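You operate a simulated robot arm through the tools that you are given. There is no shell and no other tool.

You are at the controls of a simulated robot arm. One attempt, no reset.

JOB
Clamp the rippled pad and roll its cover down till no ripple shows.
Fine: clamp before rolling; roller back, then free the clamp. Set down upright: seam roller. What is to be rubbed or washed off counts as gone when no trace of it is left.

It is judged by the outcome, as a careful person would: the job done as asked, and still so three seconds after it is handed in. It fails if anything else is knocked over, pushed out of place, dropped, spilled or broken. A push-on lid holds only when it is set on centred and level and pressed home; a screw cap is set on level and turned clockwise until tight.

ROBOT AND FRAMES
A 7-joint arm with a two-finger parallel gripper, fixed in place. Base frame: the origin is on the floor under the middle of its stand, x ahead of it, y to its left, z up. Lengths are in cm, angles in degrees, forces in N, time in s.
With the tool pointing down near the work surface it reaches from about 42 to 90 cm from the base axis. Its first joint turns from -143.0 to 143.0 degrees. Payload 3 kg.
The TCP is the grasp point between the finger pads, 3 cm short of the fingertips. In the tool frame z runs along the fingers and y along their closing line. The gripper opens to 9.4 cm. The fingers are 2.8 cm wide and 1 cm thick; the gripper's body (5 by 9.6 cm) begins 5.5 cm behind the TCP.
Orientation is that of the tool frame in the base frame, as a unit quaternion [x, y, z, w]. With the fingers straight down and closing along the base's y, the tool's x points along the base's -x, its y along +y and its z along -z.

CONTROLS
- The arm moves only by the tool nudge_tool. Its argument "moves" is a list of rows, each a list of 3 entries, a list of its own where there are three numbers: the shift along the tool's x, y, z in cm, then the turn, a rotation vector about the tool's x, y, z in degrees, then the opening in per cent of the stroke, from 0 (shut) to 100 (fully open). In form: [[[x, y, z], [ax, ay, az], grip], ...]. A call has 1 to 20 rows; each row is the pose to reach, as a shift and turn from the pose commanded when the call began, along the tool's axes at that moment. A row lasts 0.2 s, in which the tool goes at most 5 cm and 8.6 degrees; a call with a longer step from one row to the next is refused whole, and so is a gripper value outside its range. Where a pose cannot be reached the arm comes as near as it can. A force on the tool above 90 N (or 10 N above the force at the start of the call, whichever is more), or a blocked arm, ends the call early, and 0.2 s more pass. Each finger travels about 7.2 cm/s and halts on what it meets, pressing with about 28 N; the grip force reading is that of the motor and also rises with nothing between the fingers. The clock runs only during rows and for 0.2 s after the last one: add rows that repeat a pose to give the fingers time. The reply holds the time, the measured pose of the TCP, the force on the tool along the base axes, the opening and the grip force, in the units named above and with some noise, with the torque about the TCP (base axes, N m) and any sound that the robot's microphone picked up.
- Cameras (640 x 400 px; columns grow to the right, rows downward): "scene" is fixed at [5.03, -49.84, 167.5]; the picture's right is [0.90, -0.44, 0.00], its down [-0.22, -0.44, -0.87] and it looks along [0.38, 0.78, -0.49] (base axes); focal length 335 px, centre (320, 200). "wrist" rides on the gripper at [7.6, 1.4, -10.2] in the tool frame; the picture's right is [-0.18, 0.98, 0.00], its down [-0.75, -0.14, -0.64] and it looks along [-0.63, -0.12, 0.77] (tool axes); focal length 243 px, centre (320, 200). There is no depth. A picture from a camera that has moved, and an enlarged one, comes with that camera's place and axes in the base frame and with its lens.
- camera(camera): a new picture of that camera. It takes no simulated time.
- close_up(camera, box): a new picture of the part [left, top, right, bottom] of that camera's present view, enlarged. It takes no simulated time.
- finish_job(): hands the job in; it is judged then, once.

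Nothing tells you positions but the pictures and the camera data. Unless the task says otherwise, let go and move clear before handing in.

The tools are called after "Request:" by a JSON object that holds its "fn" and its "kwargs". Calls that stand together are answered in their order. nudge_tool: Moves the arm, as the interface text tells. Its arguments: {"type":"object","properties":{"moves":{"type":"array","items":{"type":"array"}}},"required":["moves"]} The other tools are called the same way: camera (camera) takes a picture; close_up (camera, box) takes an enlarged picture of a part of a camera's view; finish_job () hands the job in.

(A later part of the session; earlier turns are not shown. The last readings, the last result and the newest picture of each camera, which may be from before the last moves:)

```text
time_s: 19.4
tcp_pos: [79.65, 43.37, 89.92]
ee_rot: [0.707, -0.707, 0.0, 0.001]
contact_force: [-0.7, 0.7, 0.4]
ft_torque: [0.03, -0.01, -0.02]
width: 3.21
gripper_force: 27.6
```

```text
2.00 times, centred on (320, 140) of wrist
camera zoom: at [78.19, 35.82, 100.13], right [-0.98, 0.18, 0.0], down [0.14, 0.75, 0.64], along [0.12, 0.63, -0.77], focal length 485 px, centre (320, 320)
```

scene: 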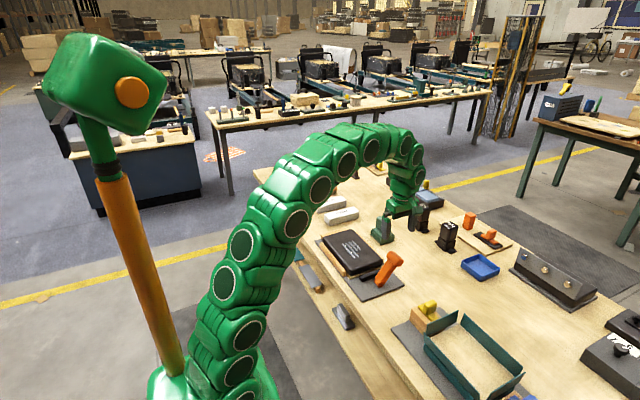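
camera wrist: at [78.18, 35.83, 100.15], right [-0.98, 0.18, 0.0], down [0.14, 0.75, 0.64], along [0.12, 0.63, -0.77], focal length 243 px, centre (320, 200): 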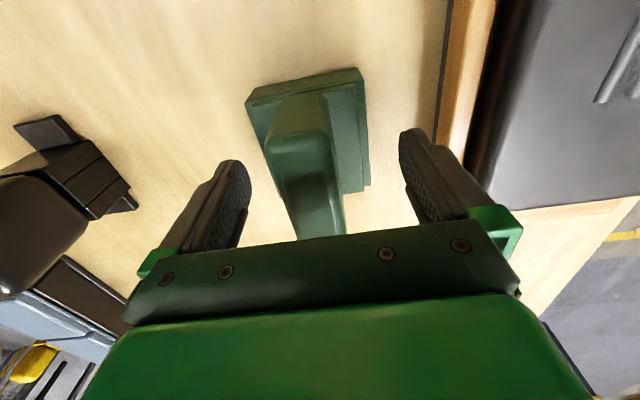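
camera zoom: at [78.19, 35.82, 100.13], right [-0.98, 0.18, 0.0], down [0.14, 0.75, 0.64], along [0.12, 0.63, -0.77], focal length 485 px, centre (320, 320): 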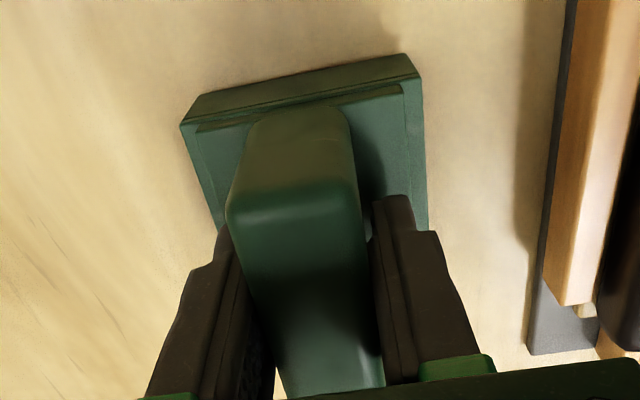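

The handle is held (3.2 cm wide, about 28 N) with the roller standing at TCP (79.65, 43.37, 89.9), which is the spot I'll return it to. I lift it and carry it toward the pad.

Request:
{"fn": "nudge_tool", "kwargs": {"moves": [[[0.2, 0.3, -1.0], [0, 0, 0], 0], [[0.6, 1.0, -2.5], [0, 0, 0], 0], [[1.2, 3, -5], [0, 0, 0], 0], [[2, 6, -8], [0, 0, 0], 0], [[2.5, 9, -10.5], [0, 0, 0], 0], [[2.9, 12, -11], [0, 0, 0], 0]]}}

Request:
{"fn": "camera", "kwargs": {"camera": "wrist"}}

Request:
{"fn": "close_up", "kwargs": {"camera": "scene", "box": [310, 190, 430, 290]}}

```text
time_s: 20.8
tcp_pos: [67.65, 40.52, 100.99]
ee_rot: [0.707, -0.707, 0.0, 0.001]
contact_force: [-0.3, -0.7, -2.4]
ft_torque: [-0.02, 0.0, 0.01]
width: 3.21
gripper_force: 28.0
```

```text
taken
camera wrist: at [66.28, 33.02, 111.19], right [-0.98, 0.18, 0.0], down [0.14, 0.75, 0.64], along [0.12, 0.63, -0.77], focal length 243 px, centre (320, 200)
```

wrist: 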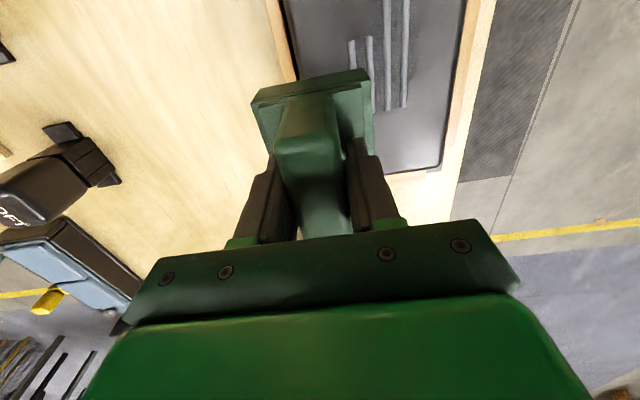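

```text
4.00 times, centred on (370, 240) of scene
camera zoom: at [5.03, -49.84, 167.5], right [0.9, -0.44, 0.0], down [-0.22, -0.44, -0.87], along [0.38, 0.78, -0.49], focal length 1338 px, centre (120, 40)
```

zoom: 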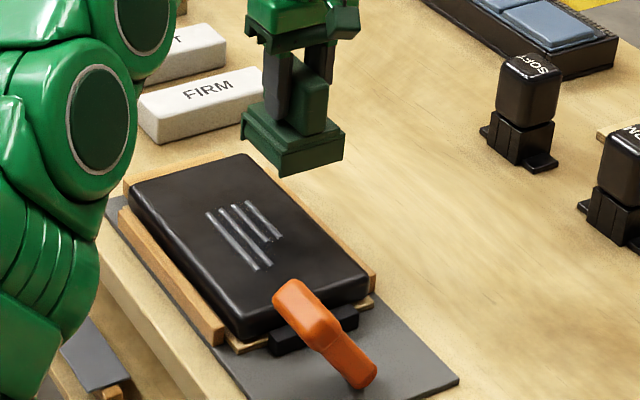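

The roller is held level and weighs about 2.4 N. I position it over the pad's far (+x) side at y 40 and lower it in small steps until it touches.

Request:
{"fn": "nudge_tool", "kwargs": {"moves": [[[0.15, 0.8, 2], [0, 0, 0], 0], [[0.3, 1.65, 4], [0, 0, 0], 0], [[0.3, 1.65, 4.3], [0, 0, 0], 0], [[0.3, 1.65, 4.5], [0, 0, 0], 0]]}}

Request:
{"fn": "close_up", "kwargs": {"camera": "scene", "box": [310, 190, 410, 280]}}

```text
time_s: 21.8
tcp_pos: [66.01, 40.38, 96.47]
ee_rot: [0.707, -0.707, -0.001, 0.001]
contact_force: [0.5, -0.3, -2.8]
ft_torque: [-0.02, -0.02, 0.01]
width: 3.2
gripper_force: 28.2
```

```text
4.44 times, centred on (360, 235) of scene
camera zoom: at [5.03, -49.84, 167.5], right [0.9, -0.44, 0.0], down [-0.22, -0.44, -0.87], along [0.38, 0.78, -0.49], focal length 1487 px, centre (142, 44)
```

zoom: 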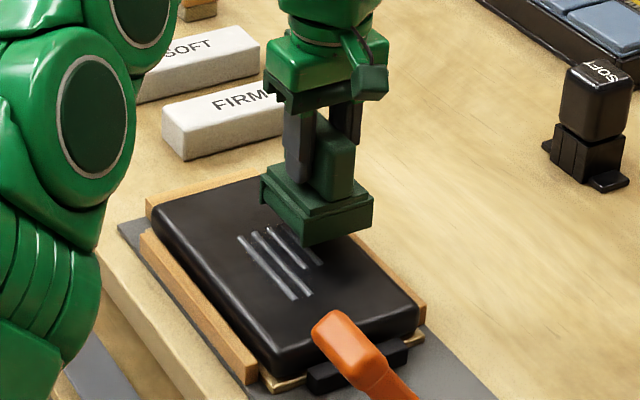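

Request:
{"fn": "nudge_tool", "kwargs": {"moves": [[[0, 0, 0.15], [0, 0, 0], 0], [[0, 0, 0.3], [0, 0, 0], 0], [[0, 0, 0.45], [0, 0, 0], 0], [[0, 0, 0.5], [0, 0, 0], 0]]}}

```text
time_s: 22.8
tcp_pos: [66.23, 40.31, 95.89]
ee_rot: [0.707, -0.707, -0.001, 0.0]
contact_force: [-1.0, 0.1, -2.9]
ft_torque: [0.02, 0.0, -0.01]
width: 3.21
gripper_force: 28.0
```

Request:
{"fn": "nudge_tool", "kwargs": {"moves": [[[0, 0, 0.15], [0, 0, 0], 0], [[0, 0, 0.3], [0, 0, 0], 0], [[0, 0, 0.4], [0, 0, 0], 0]]}}

```text
time_s: 23.6
tcp_pos: [66.15, 40.36, 95.64]
ee_rot: [0.707, -0.707, -0.001, 0.001]
contact_force: [0.4, 0.3, -2.0]
ft_torque: [0.03, 0.0, -0.01]
width: 3.18
gripper_force: 27.9
```

Request:
{"fn": "nudge_tool", "kwargs": {"moves": [[[0, 0, 0.1], [0, 0, 0], 0], [[0, 0, 0.2], [0, 0, 0], 0], [[0, 0, 0.3], [0, 0, 0], 0]]}}

Request:
{"fn": "close_up", "kwargs": {"camera": "scene", "box": [330, 220, 390, 260]}}

```text
time_s: 24.4
tcp_pos: [66.23, 40.24, 95.34]
ee_rot: [0.707, -0.707, -0.001, 0.0]
contact_force: [0.3, 0.4, -2.0]
ft_torque: [-0.02, -0.01, 0.0]
width: 3.23
gripper_force: 29.0
```

```text
10.00 times, centred on (360, 240) of scene
camera zoom: at [5.03, -49.84, 167.5], right [0.9, -0.44, 0.0], down [-0.22, -0.44, -0.87], along [0.38, 0.78, -0.49], focal length 3346 px, centre (-80, -200)
```

zoom: 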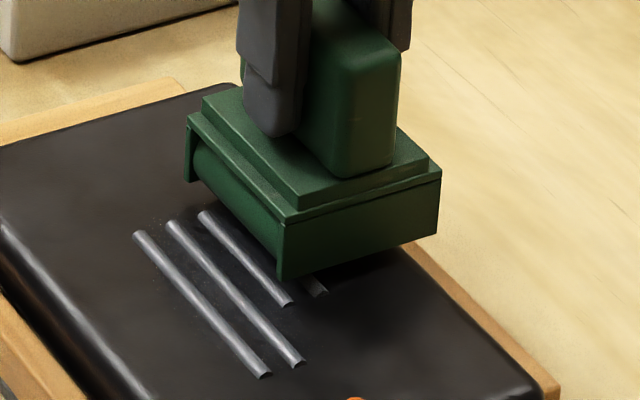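

Request:
{"fn": "nudge_tool", "kwargs": {"moves": [[[0, 0, 0.15], [0, 0, 0], 0], [[0, 0, 0.3], [0, 0, 0], 0], [[0, 0, 0.4], [0, 0, 0], 0]]}}

```text
time_s: 25.2
tcp_pos: [65.95, 40.31, 94.87]
ee_rot: [-0.707, 0.707, 0.001, -0.001]
contact_force: [0.4, 0.6, -3.5]
ft_torque: [-0.01, 0.03, -0.01]
width: 3.24
gripper_force: 27.6
```

Request:
{"fn": "nudge_tool", "kwargs": {"moves": [[[0, 0, 0.15], [0, 0, 0], 0], [[0, 0, 0.3], [0, 0, 0], 0], [[0, 0, 0.4], [0, 0, 0], 0]]}}

```text
time_s: 26.0
tcp_pos: [66.16, 40.32, 94.68]
ee_rot: [0.707, -0.707, -0.001, -0.001]
contact_force: [-5.2, 1.3, 25.7]
ft_torque: [0.03, 0.05, 0.01]
width: 3.25
gripper_force: 27.8
```

The roller touches the pad at about TCP z 94.75 with roughly 25 N of press. I roll it toward −x across the ripples at this height.

Request:
{"fn": "nudge_tool", "kwargs": {"moves": [[[0, 0.5, -0.05], [0, 0, 0], 0], [[0, 1.0, -0.05], [0, 0, 0], 0], [[0, 1.5, -0.05], [0, 0, 0], 0], [[0, 2.0, -0.05], [0, 0, 0], 0], [[0, 2.5, -0.05], [0, 0, 0], 0], [[0, 3.0, -0.05], [0, 0, 0], 0]]}}

Request:
{"fn": "close_up", "kwargs": {"camera": "scene", "box": [330, 220, 390, 260]}}

```text
time_s: 27.4
tcp_pos: [63.14, 40.24, 94.44]
ee_rot: [-0.707, 0.707, 0.001, -0.002]
contact_force: [1.2, -1.0, -1.1]
ft_torque: [0.0, 0.02, -0.01]
width: 3.21
gripper_force: 27.9
```

```text
10.00 times, centred on (360, 240) of scene
camera zoom: at [5.03, -49.84, 167.5], right [0.9, -0.44, 0.0], down [-0.22, -0.44, -0.87], along [0.38, 0.78, -0.49], focal length 3346 px, centre (-80, -200)
```

zoom: 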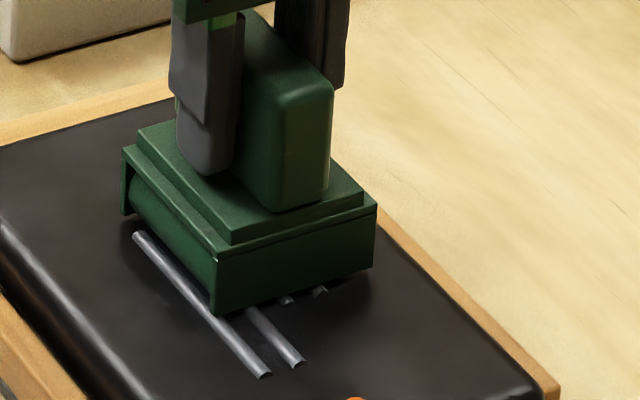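

Request:
{"fn": "nudge_tool", "kwargs": {"moves": [[[0, 0, 0.1], [0, 0, 0], 0], [[0, 0, 0.2], [0, 0, 0], 0]]}}

Request:
{"fn": "close_up", "kwargs": {"camera": "scene", "box": [330, 220, 390, 260]}}

```text
time_s: 28.0
tcp_pos: [63.28, 40.24, 94.43]
ee_rot: [0.707, -0.707, -0.001, -0.001]
contact_force: [-5.1, -4.7, 19.6]
ft_torque: [-0.41, 0.07, -0.04]
width: 3.22
gripper_force: 27.8
```

```text
10.00 times, centred on (360, 240) of scene
camera zoom: at [5.03, -49.84, 167.5], right [0.9, -0.44, 0.0], down [-0.22, -0.44, -0.87], along [0.38, 0.78, -0.49], focal length 3346 px, centre (-80, -200)
```

zoom: 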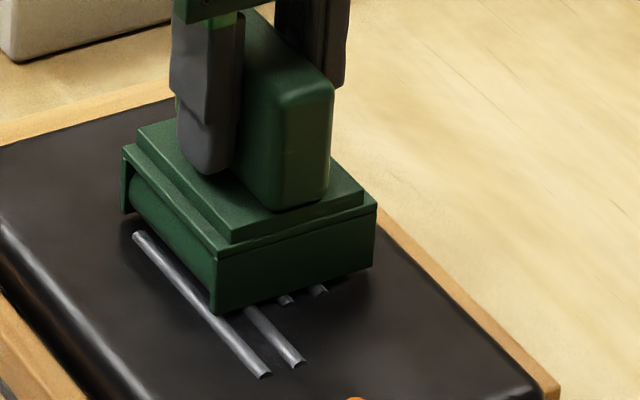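

Good contact here with about 22 N. I keep rolling toward −x.

Request:
{"fn": "nudge_tool", "kwargs": {"moves": [[[0, 0.5, 0], [0, 0, 0], 0], [[0, 1.0, 0], [0, 0, 0], 0], [[0, 1.5, 0], [0, 0, 0], 0], [[0, 2.0, 0], [0, 0, 0], 0], [[0, 2.5, 0], [0, 0, 0], 0], [[0, 3.0, 0], [0, 0, 0], 0]]}}

Request:
{"fn": "close_up", "kwargs": {"camera": "scene", "box": [330, 220, 390, 260]}}

```text
time_s: 29.4
tcp_pos: [60.11, 40.15, 94.32]
ee_rot: [-0.707, 0.707, 0.001, -0.002]
contact_force: [5.6, -1.9, 16.1]
ft_torque: [0.23, -0.1, -0.08]
width: 3.26
gripper_force: 27.6
```

```text
10.00 times, centred on (360, 240) of scene
camera zoom: at [5.03, -49.84, 167.5], right [0.9, -0.44, 0.0], down [-0.22, -0.44, -0.87], along [0.38, 0.78, -0.49], focal length 3346 px, centre (-80, -200)
```

zoom: 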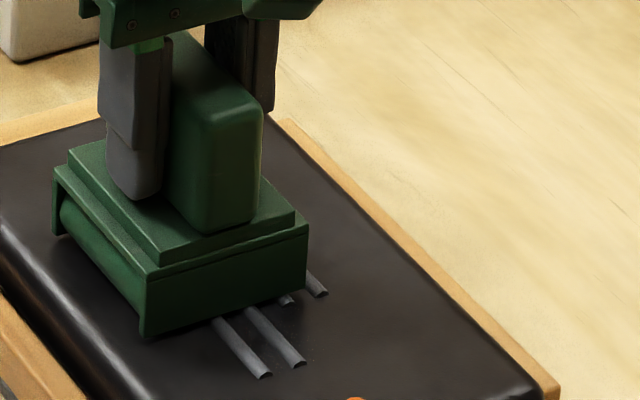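

Request:
{"fn": "nudge_tool", "kwargs": {"moves": [[[0, 0.5, 0], [0, 0, 0], 0], [[0, 1.0, 0], [0, 0, 0], 0], [[0, 1.5, 0], [0, 0, 0], 0], [[0, 2.0, 0], [0, 0, 0], 0], [[0, 2.5, 0], [0, 0, 0], 0], [[0, 3.0, 0], [0, 0, 0], 0]]}}

Request:
{"fn": "close_up", "kwargs": {"camera": "scene", "box": [330, 220, 390, 260]}}

```text
time_s: 30.8
tcp_pos: [57.22, 40.22, 94.34]
ee_rot: [0.708, -0.707, -0.001, 0.001]
contact_force: [0.2, 0.7, -2.4]
ft_torque: [0.0, 0.03, 0.0]
width: 3.22
gripper_force: 28.4
```

```text
10.00 times, centred on (360, 240) of scene
camera zoom: at [5.03, -49.84, 167.5], right [0.9, -0.44, 0.0], down [-0.22, -0.44, -0.87], along [0.38, 0.78, -0.49], focal length 3346 px, centre (-80, -200)
```

zoom: 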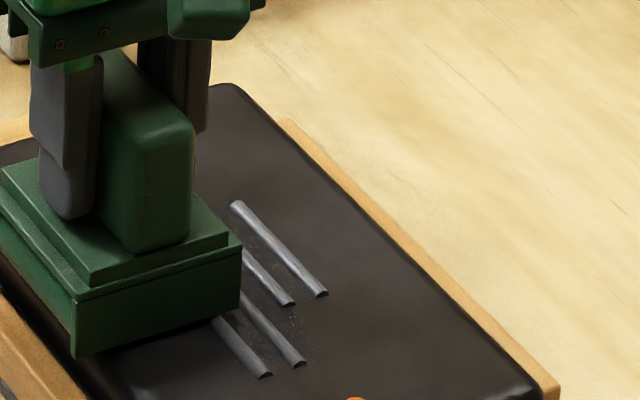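

The ripples are still visible behind the roller; I lift slightly and look at what the pass did.

Request:
{"fn": "nudge_tool", "kwargs": {"moves": [[[0, 0, -2], [0, 0, 0], 0], [[0, -1, -5], [0, 0, 0], 0], [[-4, -1, -7], [0, 0, 0], 0], [[-8, -1, -8], [0, 0, 0], 0]]}}

Request:
{"fn": "close_up", "kwargs": {"camera": "scene", "box": [320, 220, 400, 280]}}

Request:
{"fn": "camera", "kwargs": {"camera": "wrist"}}

```text
time_s: 31.8
tcp_pos: [58.2, 48.52, 102.48]
ee_rot: [0.707, -0.707, 0.0, 0.0]
contact_force: [-1.3, -0.9, -3.3]
ft_torque: [0.0, -0.03, 0.0]
width: 3.21
gripper_force: 28.1
```

```text
6.67 times, centred on (360, 250) of scene
camera zoom: at [5.03, -49.84, 167.5], right [0.9, -0.44, 0.0], down [-0.22, -0.44, -0.87], along [0.38, 0.78, -0.49], focal length 2230 px, centre (53, -133)
```

zoom: 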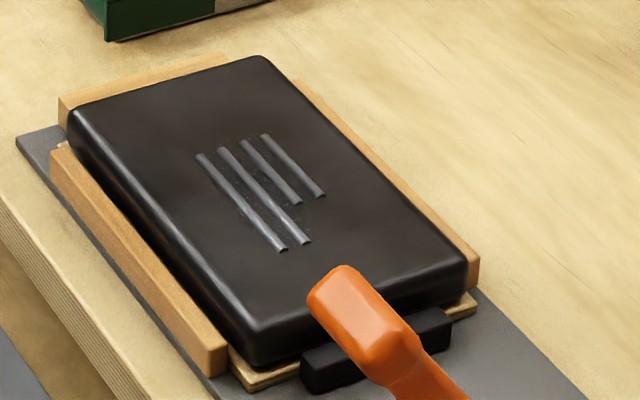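

```text
taken
camera wrist: at [56.65, 40.92, 112.63], right [-0.98, 0.18, 0.0], down [0.14, 0.75, 0.64], along [0.12, 0.63, -0.77], focal length 243 px, centre (320, 200)
```

wrist: 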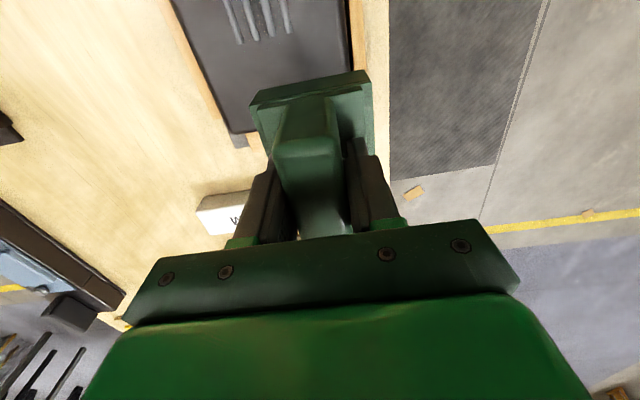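

Request:
{"fn": "close_up", "kwargs": {"camera": "scene", "box": [340, 236, 368, 260]}}

Request:
{"fn": "close_up", "kwargs": {"camera": "scene", "box": [325, 190, 365, 235]}}

Request:
{"fn": "close_up", "kwargs": {"camera": "wrist", "box": [220, 50, 400, 180]}}

```text
16.00 times, centred on (354, 248) of scene
camera zoom: at [5.03, -49.84, 167.5], right [0.9, -0.44, 0.0], down [-0.22, -0.44, -0.87], along [0.38, 0.78, -0.49], focal length 5353 px, centre (-224, -568)
```

zoom: 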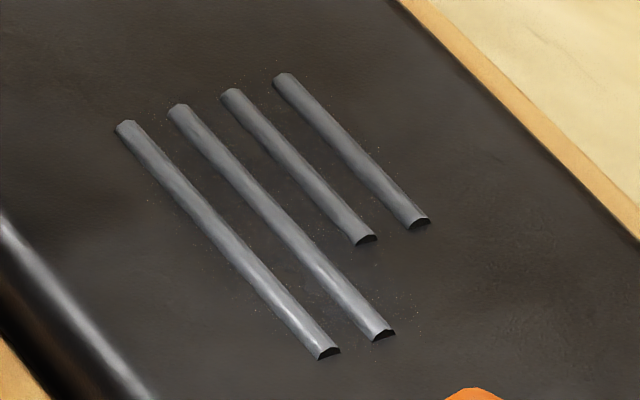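

```text
8.89 times, centred on (345, 212) of scene
camera zoom: at [5.03, -49.84, 167.5], right [0.9, -0.44, 0.0], down [-0.22, -0.44, -0.87], along [0.38, 0.78, -0.49], focal length 2974 px, centre (98, 89)
```

zoom: 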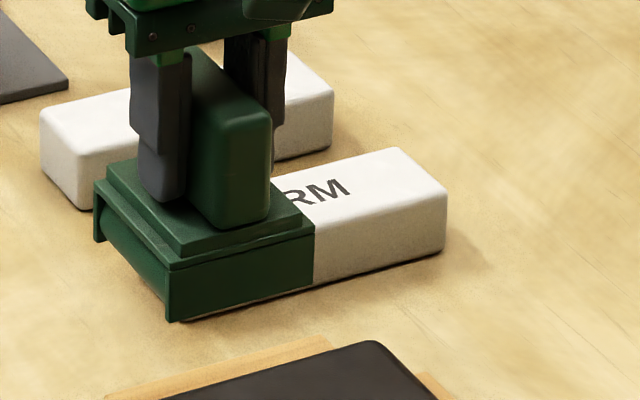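

```text
3.08 times, centred on (310, 115) of wrist
camera zoom: at [56.65, 40.92, 112.63], right [-0.98, 0.18, 0.0], down [0.14, 0.75, 0.64], along [0.12, 0.63, -0.77], focal length 746 px, centre (351, 462)
```

zoom: 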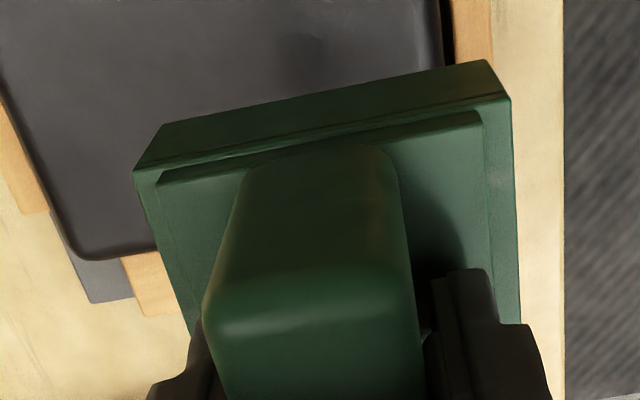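

The first pass thinned the ripples only slightly, so it takes firmer pressure and repeated passes. I go back onto the pad at x 58 and find the surface height there.

Request:
{"fn": "nudge_tool", "kwargs": {"moves": [[[3, 0, 2], [0, 0, 0], 0], [[6, 0.1, 4.5], [0, 0, 0], 0], [[8.4, 0.2, 6.5], [0, 0, 0], 0], [[8.4, 0.2, 7.5], [0, 0, 0], 0], [[8.4, 0.2, 7.9], [0, 0, 0], 0], [[8.4, 0.2, 8.1], [0, 0, 0], 0]]}}

```text
time_s: 33.2
tcp_pos: [58.02, 39.92, 94.25]
ee_rot: [-0.707, 0.707, 0.0, 0.001]
contact_force: [-2.6, -0.7, 11.7]
ft_torque: [-0.51, 0.1, -0.07]
width: 3.24
gripper_force: 27.4
```

Contact here is about 14 N at z 94.25. I press a little harder and roll back and forth over x 58–66 in this lane.

Request:
{"fn": "nudge_tool", "kwargs": {"moves": [[[0, 0, 0.12], [0, 0, 0], 0], [[0, -0.5, 0.12], [0, 0, 0], 0], [[0, -1.0, 0.12], [0, 0, 0], 0], [[0, -1.5, 0.12], [0, 0, 0], 0], [[0, -2.0, 0.12], [0, 0, 0], 0], [[0, -2.5, 0.12], [0, 0, 0], 0], [[0, -3.0, 0.12], [0, 0, 0], 0], [[0, -3.5, 0.12], [0, 0, 0], 0]]}}

Request:
{"fn": "close_up", "kwargs": {"camera": "scene", "box": [330, 220, 390, 260]}}

```text
time_s: 35.0
tcp_pos: [61.46, 39.8, 94.08]
ee_rot: [-0.707, 0.707, 0.001, -0.001]
contact_force: [-8.2, -1.1, 20.5]
ft_torque: [0.13, 0.14, 0.02]
width: 3.2
gripper_force: 27.8
```

```text
10.00 times, centred on (360, 240) of scene
camera zoom: at [5.03, -49.84, 167.5], right [0.9, -0.44, 0.0], down [-0.22, -0.44, -0.87], along [0.38, 0.78, -0.49], focal length 3346 px, centre (-80, -200)
```

zoom: 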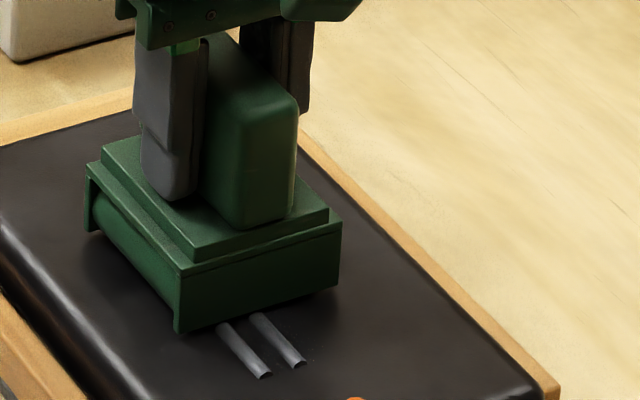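

Request:
{"fn": "nudge_tool", "kwargs": {"moves": [[[0, -0.5, 0], [0, 0, 0], 0], [[0, -1.0, 0], [0, 0, 0], 0], [[0, -1.5, 0], [0, 0, 0], 0], [[0, -2.0, 0], [0, 0, 0], 0], [[0, -2.5, 0], [0, 0, 0], 0], [[0, -3.0, 0], [0, 0, 0], 0], [[0, -3.5, 0], [0, 0, 0], 0], [[0, -4.0, 0], [0, 0, 0], 0], [[0, -4.0, 0], [0, 0, 0], 0]]}}

Request:
{"fn": "close_up", "kwargs": {"camera": "scene", "box": [330, 220, 390, 260]}}

```text
time_s: 37.0
tcp_pos: [65.51, 39.88, 94.03]
ee_rot: [0.707, -0.707, -0.001, 0.0]
contact_force: [-0.8, 1.0, 1.7]
ft_torque: [-0.02, 0.0, -0.02]
width: 3.21
gripper_force: 28.6
```

```text
10.00 times, centred on (360, 240) of scene
camera zoom: at [5.03, -49.84, 167.5], right [0.9, -0.44, 0.0], down [-0.22, -0.44, -0.87], along [0.38, 0.78, -0.49], focal length 3346 px, centre (-80, -200)
```

zoom: 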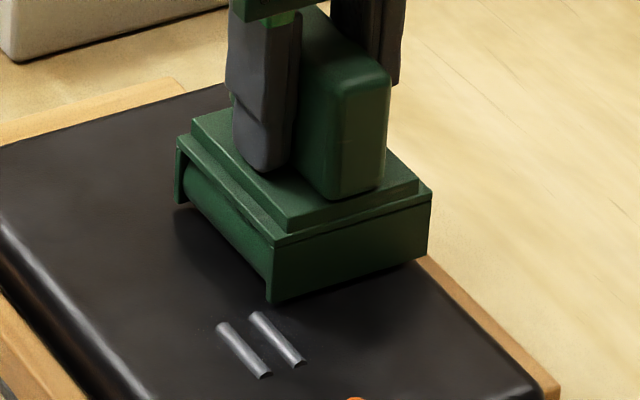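

The ripples in this lane are gone; only the −y ends of two ripples (y 32.5–36) remain. I lift and shift to the lane at y 34.2.

Request:
{"fn": "nudge_tool", "kwargs": {"moves": [[[0, 0, -2], [0, 0, 0], 0], [[2.9, 0.8, -2], [0, 0, 0], 0], [[5.7, 1.5, -2], [0, 0, 0], 0], [[5.7, 1.5, -0.8], [0, 0, 0], 0], [[5.7, 1.5, -0.3], [0, 0, 0], 0], [[5.7, 1.5, 0], [0, 0, 0], 0]]}}

Request:
{"fn": "close_up", "kwargs": {"camera": "scene", "box": [330, 220, 390, 260]}}

```text
time_s: 38.4
tcp_pos: [63.95, 34.17, 94.18]
ee_rot: [0.707, -0.707, -0.001, 0.0]
contact_force: [-0.3, 0.6, -3.6]
ft_torque: [-0.02, -0.04, 0.0]
width: 3.21
gripper_force: 28.1
```

```text
10.00 times, centred on (360, 240) of scene
camera zoom: at [5.03, -49.84, 167.5], right [0.9, -0.44, 0.0], down [-0.22, -0.44, -0.87], along [0.38, 0.78, -0.49], focal length 3346 px, centre (-80, -200)
```

zoom: 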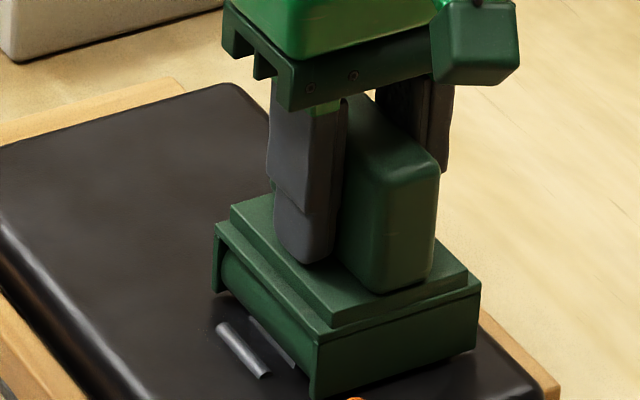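

The rest of the cover is smooth. I lower to contact in this lane.

Request:
{"fn": "nudge_tool", "kwargs": {"moves": [[[0, 0, 0.15], [0, 0, 0], 0], [[0, 0, 0.25], [0, 0, 0], 0]]}}

```text
time_s: 39.0
tcp_pos: [63.96, 34.31, 93.98]
ee_rot: [0.707, -0.707, 0.0, -0.001]
contact_force: [-4.9, -1.2, 27.3]
ft_torque: [0.02, 0.13, -0.01]
width: 3.2
gripper_force: 28.1
```

Contact is about 28 N here. I roll toward −x across the last two ripple ends.

Request:
{"fn": "nudge_tool", "kwargs": {"moves": [[[0, 0.5, 0], [0, 0, 0], 0], [[0, 1.0, 0], [0, 0, 0], 0], [[0, 1.5, 0], [0, 0, 0], 0], [[0, 2.0, 0], [0, 0, 0], 0], [[0, 2.5, 0], [0, 0, 0], 0], [[0, 3.0, 0], [0, 0, 0], 0], [[0, 3.5, 0], [0, 0, 0], 0], [[0, 4.0, 0], [0, 0, 0], 0]]}}

Request:
{"fn": "close_up", "kwargs": {"camera": "scene", "box": [330, 220, 390, 260]}}

```text
time_s: 40.8
tcp_pos: [60.16, 34.18, 93.95]
ee_rot: [0.707, -0.707, 0.0, -0.001]
contact_force: [18.8, -2.0, 53.4]
ft_torque: [-0.07, -0.98, -0.02]
width: 3.22
gripper_force: 28.1
```

```text
10.00 times, centred on (360, 240) of scene
camera zoom: at [5.03, -49.84, 167.5], right [0.9, -0.44, 0.0], down [-0.22, -0.44, -0.87], along [0.38, 0.78, -0.49], focal length 3346 px, centre (-80, -200)
```

zoom: 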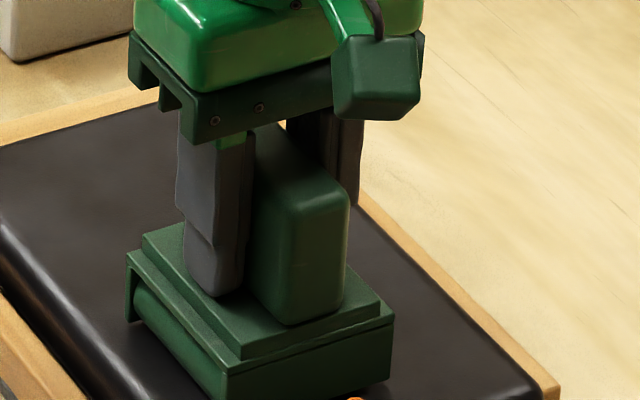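

Request:
{"fn": "nudge_tool", "kwargs": {"moves": [[[0, 0.4, -0.05], [0, 0, 0], 0], [[0, 0.8, -0.05], [0, 0, 0], 0], [[0, 1.3, -0.05], [0, 0, 0], 0], [[0, 1.8, -0.05], [0, 0, 0], 0], [[0, 2.3, -0.05], [0, 0, 0], 0]]}}

Request:
{"fn": "close_up", "kwargs": {"camera": "scene", "box": [330, 220, 390, 260]}}

```text
time_s: 42.0
tcp_pos: [57.64, 34.17, 94.02]
ee_rot: [0.707, -0.707, 0.0, 0.001]
contact_force: [10.5, -2.6, 32.0]
ft_torque: [0.36, -0.58, -0.17]
width: 3.23
gripper_force: 27.8
```

```text
10.00 times, centred on (360, 240) of scene
camera zoom: at [5.03, -49.84, 167.5], right [0.9, -0.44, 0.0], down [-0.22, -0.44, -0.87], along [0.38, 0.78, -0.49], focal length 3346 px, centre (-80, -200)
```

zoom: 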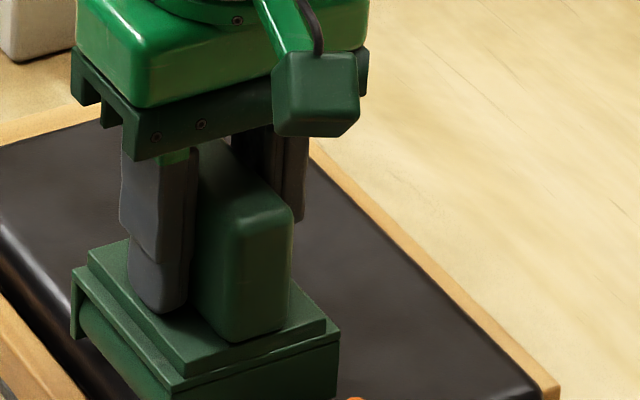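

Now I roll back toward +x over the same lane.

Request:
{"fn": "nudge_tool", "kwargs": {"moves": [[[0, -0.5, 0], [0, 0, 0], 0], [[0, -1.0, 0], [0, 0, 0], 0], [[0, -1.5, 0], [0, 0, 0], 0], [[0, -2.0, 0], [0, 0, 0], 0], [[0, -2.5, 0], [0, 0, 0], 0], [[0, -3.0, 0], [0, 0, 0], 0], [[0, -3.5, 0], [0, 0, 0], 0], [[0, -4.0, 0], [0, 0, 0], 0], [[0, -4.5, 0], [0, 0, 0], 0], [[0, -5.0, 0], [0, 0, 0], 0], [[0, -5.5, 0], [0, 0, 0], 0], [[0, -6.0, 0], [0, 0, 0], 0], [[0, -6.5, 0], [0, 0, 0], 0], [[0, -7.0, 0], [0, 0, 0], 0]]}}

Request:
{"fn": "close_up", "kwargs": {"camera": "scene", "box": [330, 220, 390, 260]}}

```text
time_s: 45.0
tcp_pos: [64.63, 34.32, 93.93]
ee_rot: [0.707, -0.707, -0.001, 0.0]
contact_force: [-17.3, 1.0, 47.2]
ft_torque: [0.32, 0.61, 0.12]
width: 3.21
gripper_force: 27.6
```

```text
10.00 times, centred on (360, 240) of scene
camera zoom: at [5.03, -49.84, 167.5], right [0.9, -0.44, 0.0], down [-0.22, -0.44, -0.87], along [0.38, 0.78, -0.49], focal length 3346 px, centre (-80, -200)
```

zoom: 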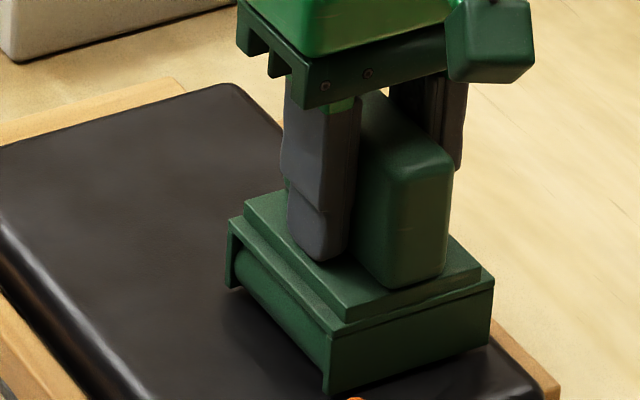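

No ripple shows where the roller has passed. I lift off and look at the whole pad.

Request:
{"fn": "nudge_tool", "kwargs": {"moves": [[[0, 0, -1], [0, 0, 0], 0], [[0, 0, -3], [0, 0, 0], 0], [[-3, -1, -6], [0, 0, 0], 0], [[-6, -3, -7.5], [0, 0, 0], 0]]}}

Request:
{"fn": "close_up", "kwargs": {"camera": "scene", "box": [310, 210, 410, 290]}}

Request:
{"fn": "close_up", "kwargs": {"camera": "scene", "box": [335, 232, 375, 262]}}

Request:
{"fn": "camera", "kwargs": {"camera": "wrist"}}

```text
time_s: 46.0
tcp_pos: [67.61, 39.93, 101.31]
ee_rot: [0.707, -0.707, 0.0, 0.0]
contact_force: [-1.2, 0.0, -3.3]
ft_torque: [-0.02, -0.02, 0.02]
width: 3.21
gripper_force: 28.4
```

```text
5.00 times, centred on (360, 250) of scene
camera zoom: at [5.03, -49.84, 167.5], right [0.9, -0.44, 0.0], down [-0.22, -0.44, -0.87], along [0.38, 0.78, -0.49], focal length 1673 px, centre (120, -50)
```

zoom: 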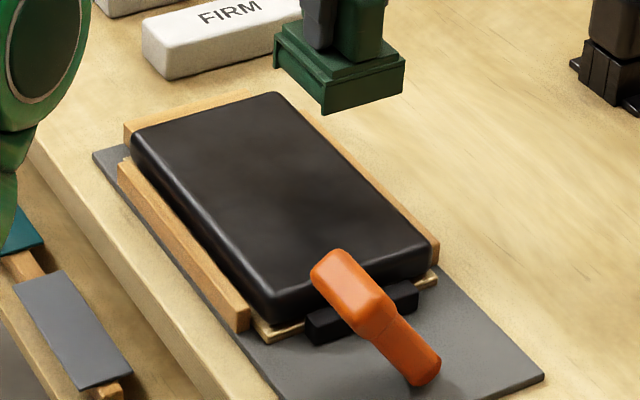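

```text
13.33 times, centred on (355, 247) of scene
camera zoom: at [5.03, -49.84, 167.5], right [0.9, -0.44, 0.0], down [-0.22, -0.44, -0.87], along [0.38, 0.78, -0.49], focal length 4461 px, centre (-147, -427)
```

zoom: 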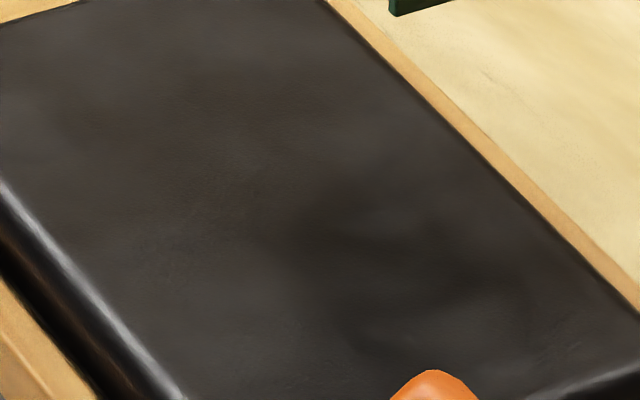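

```text
taken
camera wrist: at [66.13, 32.47, 111.51], right [-0.98, 0.18, 0.0], down [0.14, 0.75, 0.64], along [0.12, 0.63, -0.77], focal length 243 px, centre (320, 200)
```

wrist: 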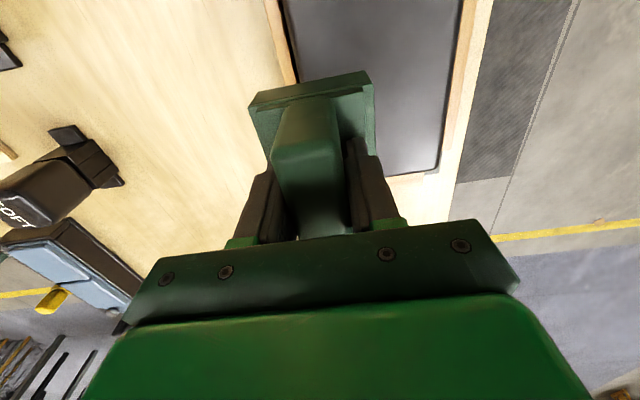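

All ripples are gone. I carry the roller back toward its original spot, stopping just above the bench.

Request:
{"fn": "nudge_tool", "kwargs": {"moves": [[[-0.4, -3, 0.5], [0, 0, 0], 0], [[-0.9, -6, 3], [0, 0, 0], 0], [[-1.4, -9, 6], [0, 0, 0], 0], [[-2.6, -10.9, 8.8], [0, 0, 0], 0], [[-3.2, -11.7, 10.2], [0, 0, 0], 0], [[-3.44, -12.04, 10.7], [0, 0, 0], 0]]}}

Request:
{"fn": "close_up", "kwargs": {"camera": "scene", "box": [350, 190, 430, 260]}}

```text
time_s: 47.4
tcp_pos: [79.66, 43.63, 90.48]
ee_rot: [-0.707, 0.707, 0.001, -0.001]
contact_force: [0.1, 0.3, -4.1]
ft_torque: [0.03, 0.0, 0.05]
width: 3.22
gripper_force: 27.9
```

```text
5.71 times, centred on (390, 225) of scene
camera zoom: at [5.03, -49.84, 167.5], right [0.9, -0.44, 0.0], down [-0.22, -0.44, -0.87], along [0.38, 0.78, -0.49], focal length 1912 px, centre (-80, 57)
```

zoom: 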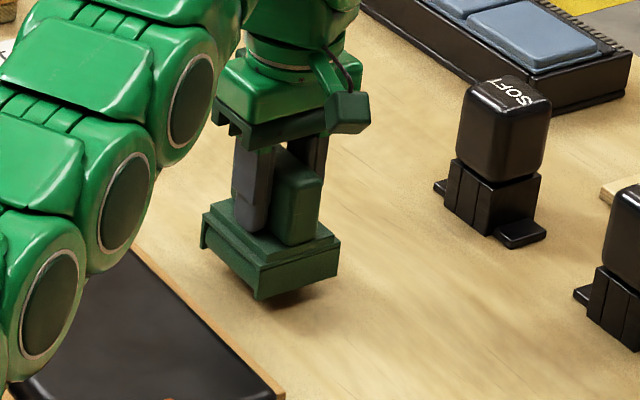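

The roller hangs level just above its spot. I lower it in small steps until the bench takes it.

Request:
{"fn": "nudge_tool", "kwargs": {"moves": [[[0, 0, 0.25], [0, 0, 0], 0], [[0, 0, 0.5], [0, 0, 0], 0], [[0, 0, 0.75], [0, 0, 0], 0], [[0, 0, 0.9], [0, 0, 0], 0]]}}

```text
time_s: 48.4
tcp_pos: [79.81, 43.54, 89.66]
ee_rot: [-0.707, 0.708, 0.002, -0.001]
contact_force: [0.2, -0.2, -2.7]
ft_torque: [-0.02, -0.01, 0.05]
width: 3.22
gripper_force: 28.3
```

Request:
{"fn": "nudge_tool", "kwargs": {"moves": [[[0, 0, 0.15], [0, 0, 0], 0], [[0, 0, 0.3], [0, 0, 0], 0], [[0, 0, 0.3], [0, 0, 0], 0]]}}

```text
time_s: 49.2
tcp_pos: [79.72, 43.64, 89.39]
ee_rot: [0.707, -0.707, -0.001, 0.001]
contact_force: [-0.2, 0.4, -2.1]
ft_torque: [0.0, 0.01, -0.03]
width: 3.22
gripper_force: 28.1
```

Request:
{"fn": "nudge_tool", "kwargs": {"moves": [[[0, 0, 0.1], [0, 0, 0], 0], [[0, 0, 0.2], [0, 0, 0], 0], [[0, 0, 0.2], [0, 0, 0], 0]]}}

Request:
{"fn": "close_up", "kwargs": {"camera": "scene", "box": [375, 215, 405, 245]}}

```text
time_s: 50.0
tcp_pos: [79.58, 43.66, 89.43]
ee_rot: [-0.707, 0.707, 0.0, -0.001]
contact_force: [-0.1, 0.6, -2.5]
ft_torque: [0.0, -0.02, -0.03]
width: 3.22
gripper_force: 28.3
```

```text
13.33 times, centred on (390, 230) of scene
camera zoom: at [5.03, -49.84, 167.5], right [0.9, -0.44, 0.0], down [-0.22, -0.44, -0.87], along [0.38, 0.78, -0.49], focal length 4461 px, centre (-613, -200)
```

zoom: 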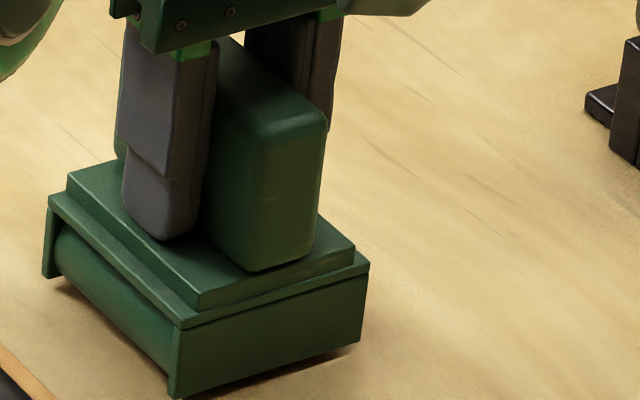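

Request:
{"fn": "nudge_tool", "kwargs": {"moves": [[[0, 0, 0.1], [0, 0, 0], 0], [[0, 0, 0.2], [0, 0, 0], 0], [[0, 0, 0.2], [0, 0, 0], 0]]}}

```text
time_s: 50.8
tcp_pos: [79.68, 43.74, 89.17]
ee_rot: [0.708, -0.707, -0.001, 0.0]
contact_force: [-0.9, 2.2, 19.8]
ft_torque: [-0.61, 0.07, 0.01]
width: 3.21
gripper_force: 28.0
```

The bench is taking the load. I ease up, shift back 0.3 cm in y to match the original spot, and set it down lightly.

Request:
{"fn": "nudge_tool", "kwargs": {"moves": [[[0, 0, -0.3], [0, 0, 0], 0], [[0.3, 0, -0.3], [0, 0, 0], 0], [[0.3, 0, -0.15], [0, 0, 0], 0], [[0.3, 0, -0.1], [0, 0, 0], 0]]}}

```text
time_s: 51.8
tcp_pos: [79.76, 43.12, 89.32]
ee_rot: [-0.706, 0.708, 0.0, -0.001]
contact_force: [-1.6, -7.8, 22.7]
ft_torque: [-0.39, 0.01, 0.0]
width: 3.22
gripper_force: 28.0
```

Request:
{"fn": "nudge_tool", "kwargs": {"moves": [[[0, 0, -0.08], [0, 0, 0], 0], [[0, 0, -0.13], [0, 0, 0], 0]]}}

```text
time_s: 52.4
tcp_pos: [79.67, 43.34, 89.23]
ee_rot: [-0.707, 0.707, 0.001, -0.002]
contact_force: [1.1, 0.2, -3.5]
ft_torque: [-0.03, 0.02, 0.01]
width: 3.23
gripper_force: 28.3
```

Request:
{"fn": "nudge_tool", "kwargs": {"moves": [[[0, 0, 0.06], [0, 0, 0], 0], [[0, 0, 0.06], [0, 0, 0], 0]]}}

Request:
{"fn": "close_up", "kwargs": {"camera": "scene", "box": [375, 215, 405, 245]}}

```text
time_s: 53.0
tcp_pos: [79.78, 43.44, 89.27]
ee_rot: [0.708, -0.706, 0.0, 0.001]
contact_force: [0.3, 0.0, -3.4]
ft_torque: [-0.03, 0.02, 0.01]
width: 3.22
gripper_force: 28.5
```

```text
13.33 times, centred on (390, 230) of scene
camera zoom: at [5.03, -49.84, 167.5], right [0.9, -0.44, 0.0], down [-0.22, -0.44, -0.87], along [0.38, 0.78, -0.49], focal length 4461 px, centre (-613, -200)
```

zoom: 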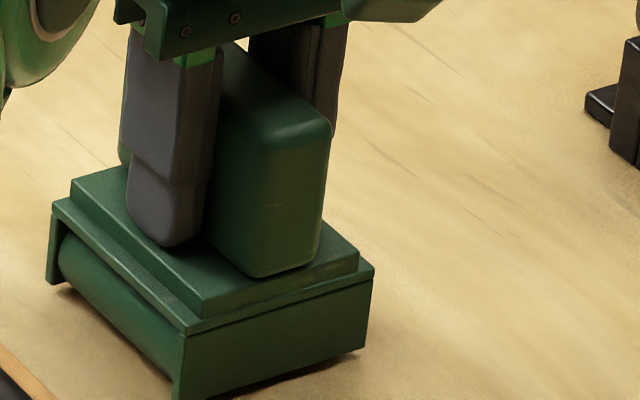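

Request:
{"fn": "nudge_tool", "kwargs": {"moves": [[[0, 0, 0.05], [0, 0, 0], 0], [[0, 0, 0.08], [0, 0, 0], 0]]}}

```text
time_s: 53.6
tcp_pos: [79.77, 43.38, 89.2]
ee_rot: [0.707, -0.707, 0.0, 0.001]
contact_force: [-2.4, 0.2, 2.7]
ft_torque: [0.0, 0.03, 0.03]
width: 3.21
gripper_force: 27.4
```

The roller now stands lightly on the bench. I open the fingers slowly.

Request:
{"fn": "nudge_tool", "kwargs": {"moves": [[[0, 0, 0], [0, 0, 0], 36], [[0, 0, 0], [0, 0, 0], 42], [[0, 0, 0], [0, 0, 0], 50], [[0, 0, 0], [0, 0, 0], 65], [[0, 0, 0], [0, 0, 0], 80], [[0, 0, 0], [0, 0, 0], 80]]}}

Request:
{"fn": "close_up", "kwargs": {"camera": "scene", "box": [350, 190, 430, 260]}}

Request:
{"fn": "camera", "kwargs": {"camera": "wrist"}}

```text
time_s: 55.0
tcp_pos: [79.8, 43.36, 89.17]
ee_rot: [0.707, -0.707, -0.001, 0.001]
contact_force: [0.5, -0.5, -0.2]
ft_torque: [0.03, 0.01, -0.01]
width: 7.52
gripper_force: 0.1
```

```text
5.71 times, centred on (390, 225) of scene
camera zoom: at [5.03, -49.84, 167.5], right [0.9, -0.44, 0.0], down [-0.22, -0.44, -0.87], along [0.38, 0.78, -0.49], focal length 1912 px, centre (-80, 57)
```

zoom: 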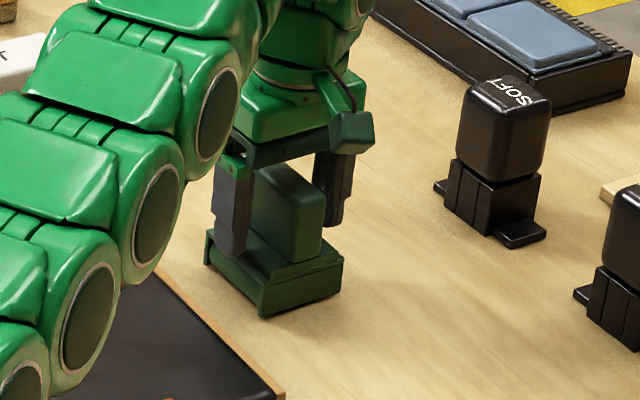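

```text
taken
camera wrist: at [78.3, 35.77, 99.35], right [-0.98, 0.18, 0.0], down [0.14, 0.75, 0.64], along [0.12, 0.63, -0.77], focal length 243 px, centre (320, 200)
```

wrist: 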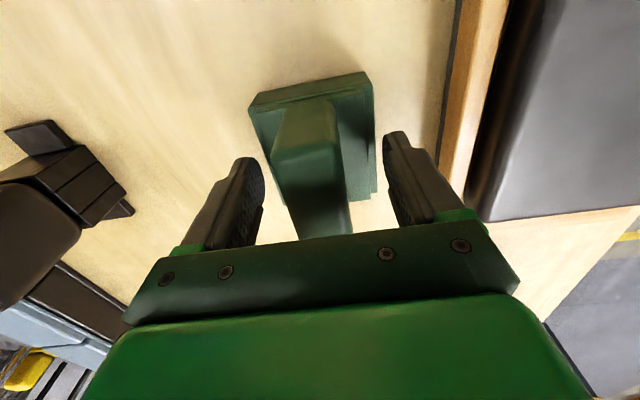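

The roller is free and upright. I open fully and rise clear of the handle.

Request:
{"fn": "nudge_tool", "kwargs": {"moves": [[[0, 0, 0], [0, 0, 0], 100], [[0, 0, -1.5], [0, 0, 0], 100], [[0.6, 0.2, -3], [0, 0, 0], 100], [[1.2, 0.5, -4.5], [0, 0, 0], 100], [[2.0, 0.8, -6.5], [0, 0, 0], 100], [[4, 2, -9.5], [0, 0, 0], 100], [[6, 5, -12], [0, 0, 0], 100]]}}

Request:
{"fn": "camera", "kwargs": {"camera": "wrist"}}

Request:
{"fn": "close_up", "kwargs": {"camera": "scene", "box": [350, 190, 430, 260]}}

```text
time_s: 56.6
tcp_pos: [74.86, 37.47, 101.09]
ee_rot: [-0.707, 0.707, 0.001, -0.002]
contact_force: [-0.6, 0.5, -0.6]
ft_torque: [-0.02, 0.0, 0.0]
width: 9.4
gripper_force: 0.0
```

```text
taken
camera wrist: at [73.33, 29.96, 111.32], right [-0.98, 0.18, 0.0], down [0.14, 0.75, 0.64], along [0.12, 0.63, -0.77], focal length 243 px, centre (320, 200)
```

wrist: 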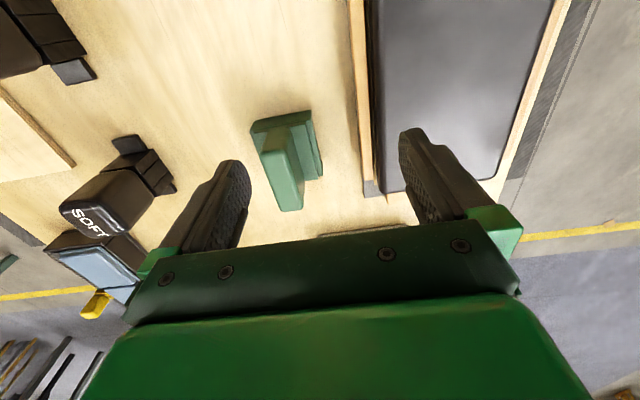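

```text
5.71 times, centred on (390, 225) of scene
camera zoom: at [5.03, -49.84, 167.5], right [0.9, -0.44, 0.0], down [-0.22, -0.44, -0.87], along [0.38, 0.78, -0.49], focal length 1912 px, centre (-80, 57)
```

zoom: 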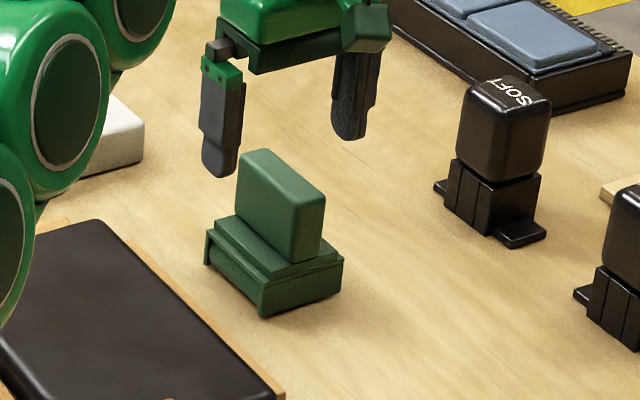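

The roller stands upright on its spot and the cover is smooth. Now I return above the clamp lever to free it.

Request:
{"fn": "nudge_tool", "kwargs": {"moves": [[[2.5, 2.75, -1.5], [0, 0, 0], 100], [[5, 5.5, -3], [0, 0, 0], 100], [[7.5, 8.25, -4.5], [0, 0, 0], 100], [[10, 11, -4.9], [0, 0, 0], 100], [[12.5, 13.75, -4.9], [0, 0, 0], 100], [[15, 16.5, -4.9], [0, 0, 0], 100], [[17.37, 19.26, -4.9], [0, 0, 0], 100]]}}

Request:
{"fn": "camera", "kwargs": {"camera": "wrist"}}

Request:
{"fn": "close_up", "kwargs": {"camera": "wrist", "box": [220, 20, 420, 180]}}

```text
time_s: 58.2
tcp_pos: [55.49, 20.24, 105.97]
ee_rot: [-0.707, 0.707, 0.001, 0.0]
contact_force: [-0.5, 0.2, -0.4]
ft_torque: [-0.05, 0.03, -0.02]
width: 9.41
gripper_force: 0.0
```

```text
taken
camera wrist: at [53.9, 12.74, 116.17], right [-0.98, 0.18, 0.0], down [0.14, 0.75, 0.64], along [0.12, 0.63, -0.77], focal length 243 px, centre (320, 200)
```

wrist: 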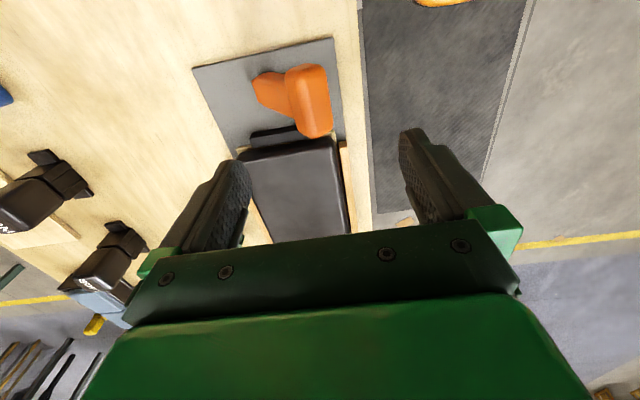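

```text
2.50 times, centred on (320, 100) of wrist
camera zoom: at [53.9, 12.74, 116.17], right [-0.98, 0.18, 0.0], down [0.14, 0.75, 0.64], along [0.12, 0.63, -0.77], focal length 606 px, centre (320, 450)
```

zoom: 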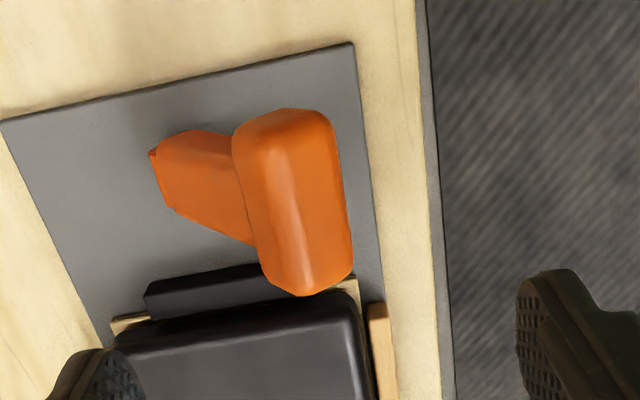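

The T-grip is at about (56.3, 19.8). I lower the open fingers astride it.

Request:
{"fn": "nudge_tool", "kwargs": {"moves": [[[0, -0.6, 4], [0, 0, 0], 100], [[0, -0.6, 8], [0, 0, 0], 100], [[0, -0.6, 10.5], [0, 0, 0], 100], [[0, -0.6, 12.8], [0, 0, 0], 100]]}}

Request:
{"fn": "camera", "kwargs": {"camera": "wrist"}}

Request:
{"fn": "close_up", "kwargs": {"camera": "scene", "box": [330, 220, 430, 310]}}

```text
time_s: 59.2
tcp_pos: [55.93, 19.98, 93.14]
ee_rot: [0.707, -0.707, -0.001, 0.0]
contact_force: [-0.3, 0.2, -0.4]
ft_torque: [0.02, 0.01, -0.01]
width: 9.36
gripper_force: 0.1
```

```text
taken
camera wrist: at [54.48, 12.46, 103.33], right [-0.98, 0.18, 0.0], down [0.14, 0.75, 0.64], along [0.12, 0.63, -0.77], focal length 243 px, centre (320, 200)
```

wrist: 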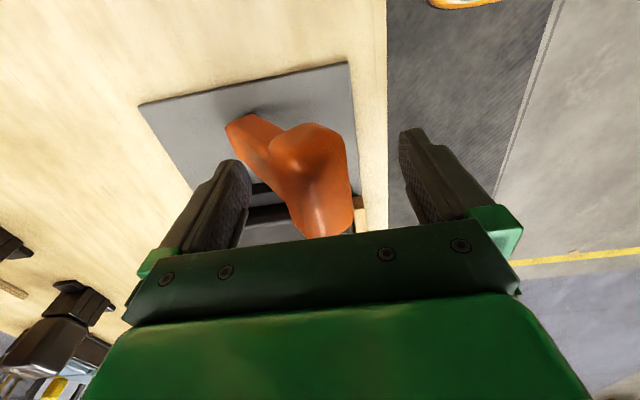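

```text
4.44 times, centred on (380, 265) of scene
camera zoom: at [5.03, -49.84, 167.5], right [0.9, -0.44, 0.0], down [-0.22, -0.44, -0.87], along [0.38, 0.78, -0.49], focal length 1487 px, centre (53, -89)
```

zoom: 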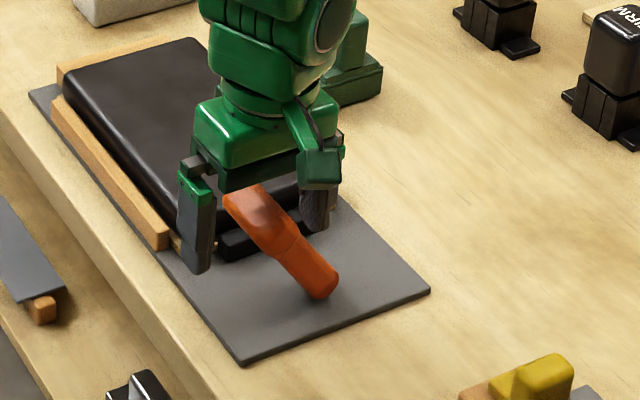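

Request:
{"fn": "nudge_tool", "kwargs": {"moves": [[[0, -1, 0], [0, 0, 0], 100], [[0, -2, 0], [0, 0, 0], 100], [[0, -2.7, 0], [0, 0, 0], 100], [[0, -3.4, 0], [0, 0, 0], 100], [[0, -4.1, 0], [0, 0, 0], 100], [[0, -4.8, 0], [0, 0, 0], 100], [[0, -5.5, 0], [0, 0, 0], 100]]}}

Request:
{"fn": "camera", "kwargs": {"camera": "wrist"}}

```text
time_s: 60.8
tcp_pos: [61.51, 19.98, 93.33]
ee_rot: [0.707, -0.707, -0.001, 0.0]
contact_force: [-1.1, -0.7, -0.9]
ft_torque: [0.02, -0.03, -0.02]
width: 9.38
gripper_force: 0.1
```

```text
taken
camera wrist: at [60.06, 12.43, 103.48], right [-0.98, 0.18, 0.0], down [0.14, 0.75, 0.64], along [0.12, 0.63, -0.77], focal length 243 px, centre (320, 200)
```

wrist: 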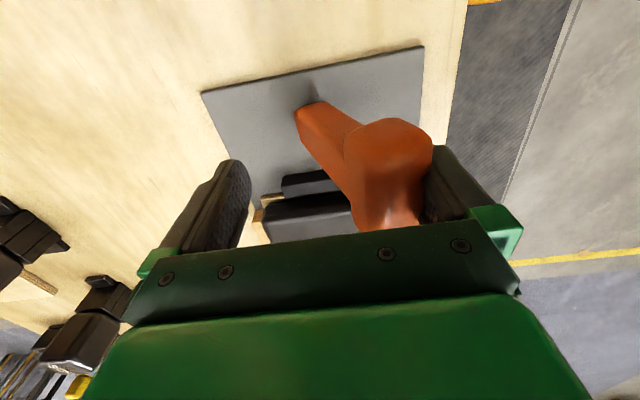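

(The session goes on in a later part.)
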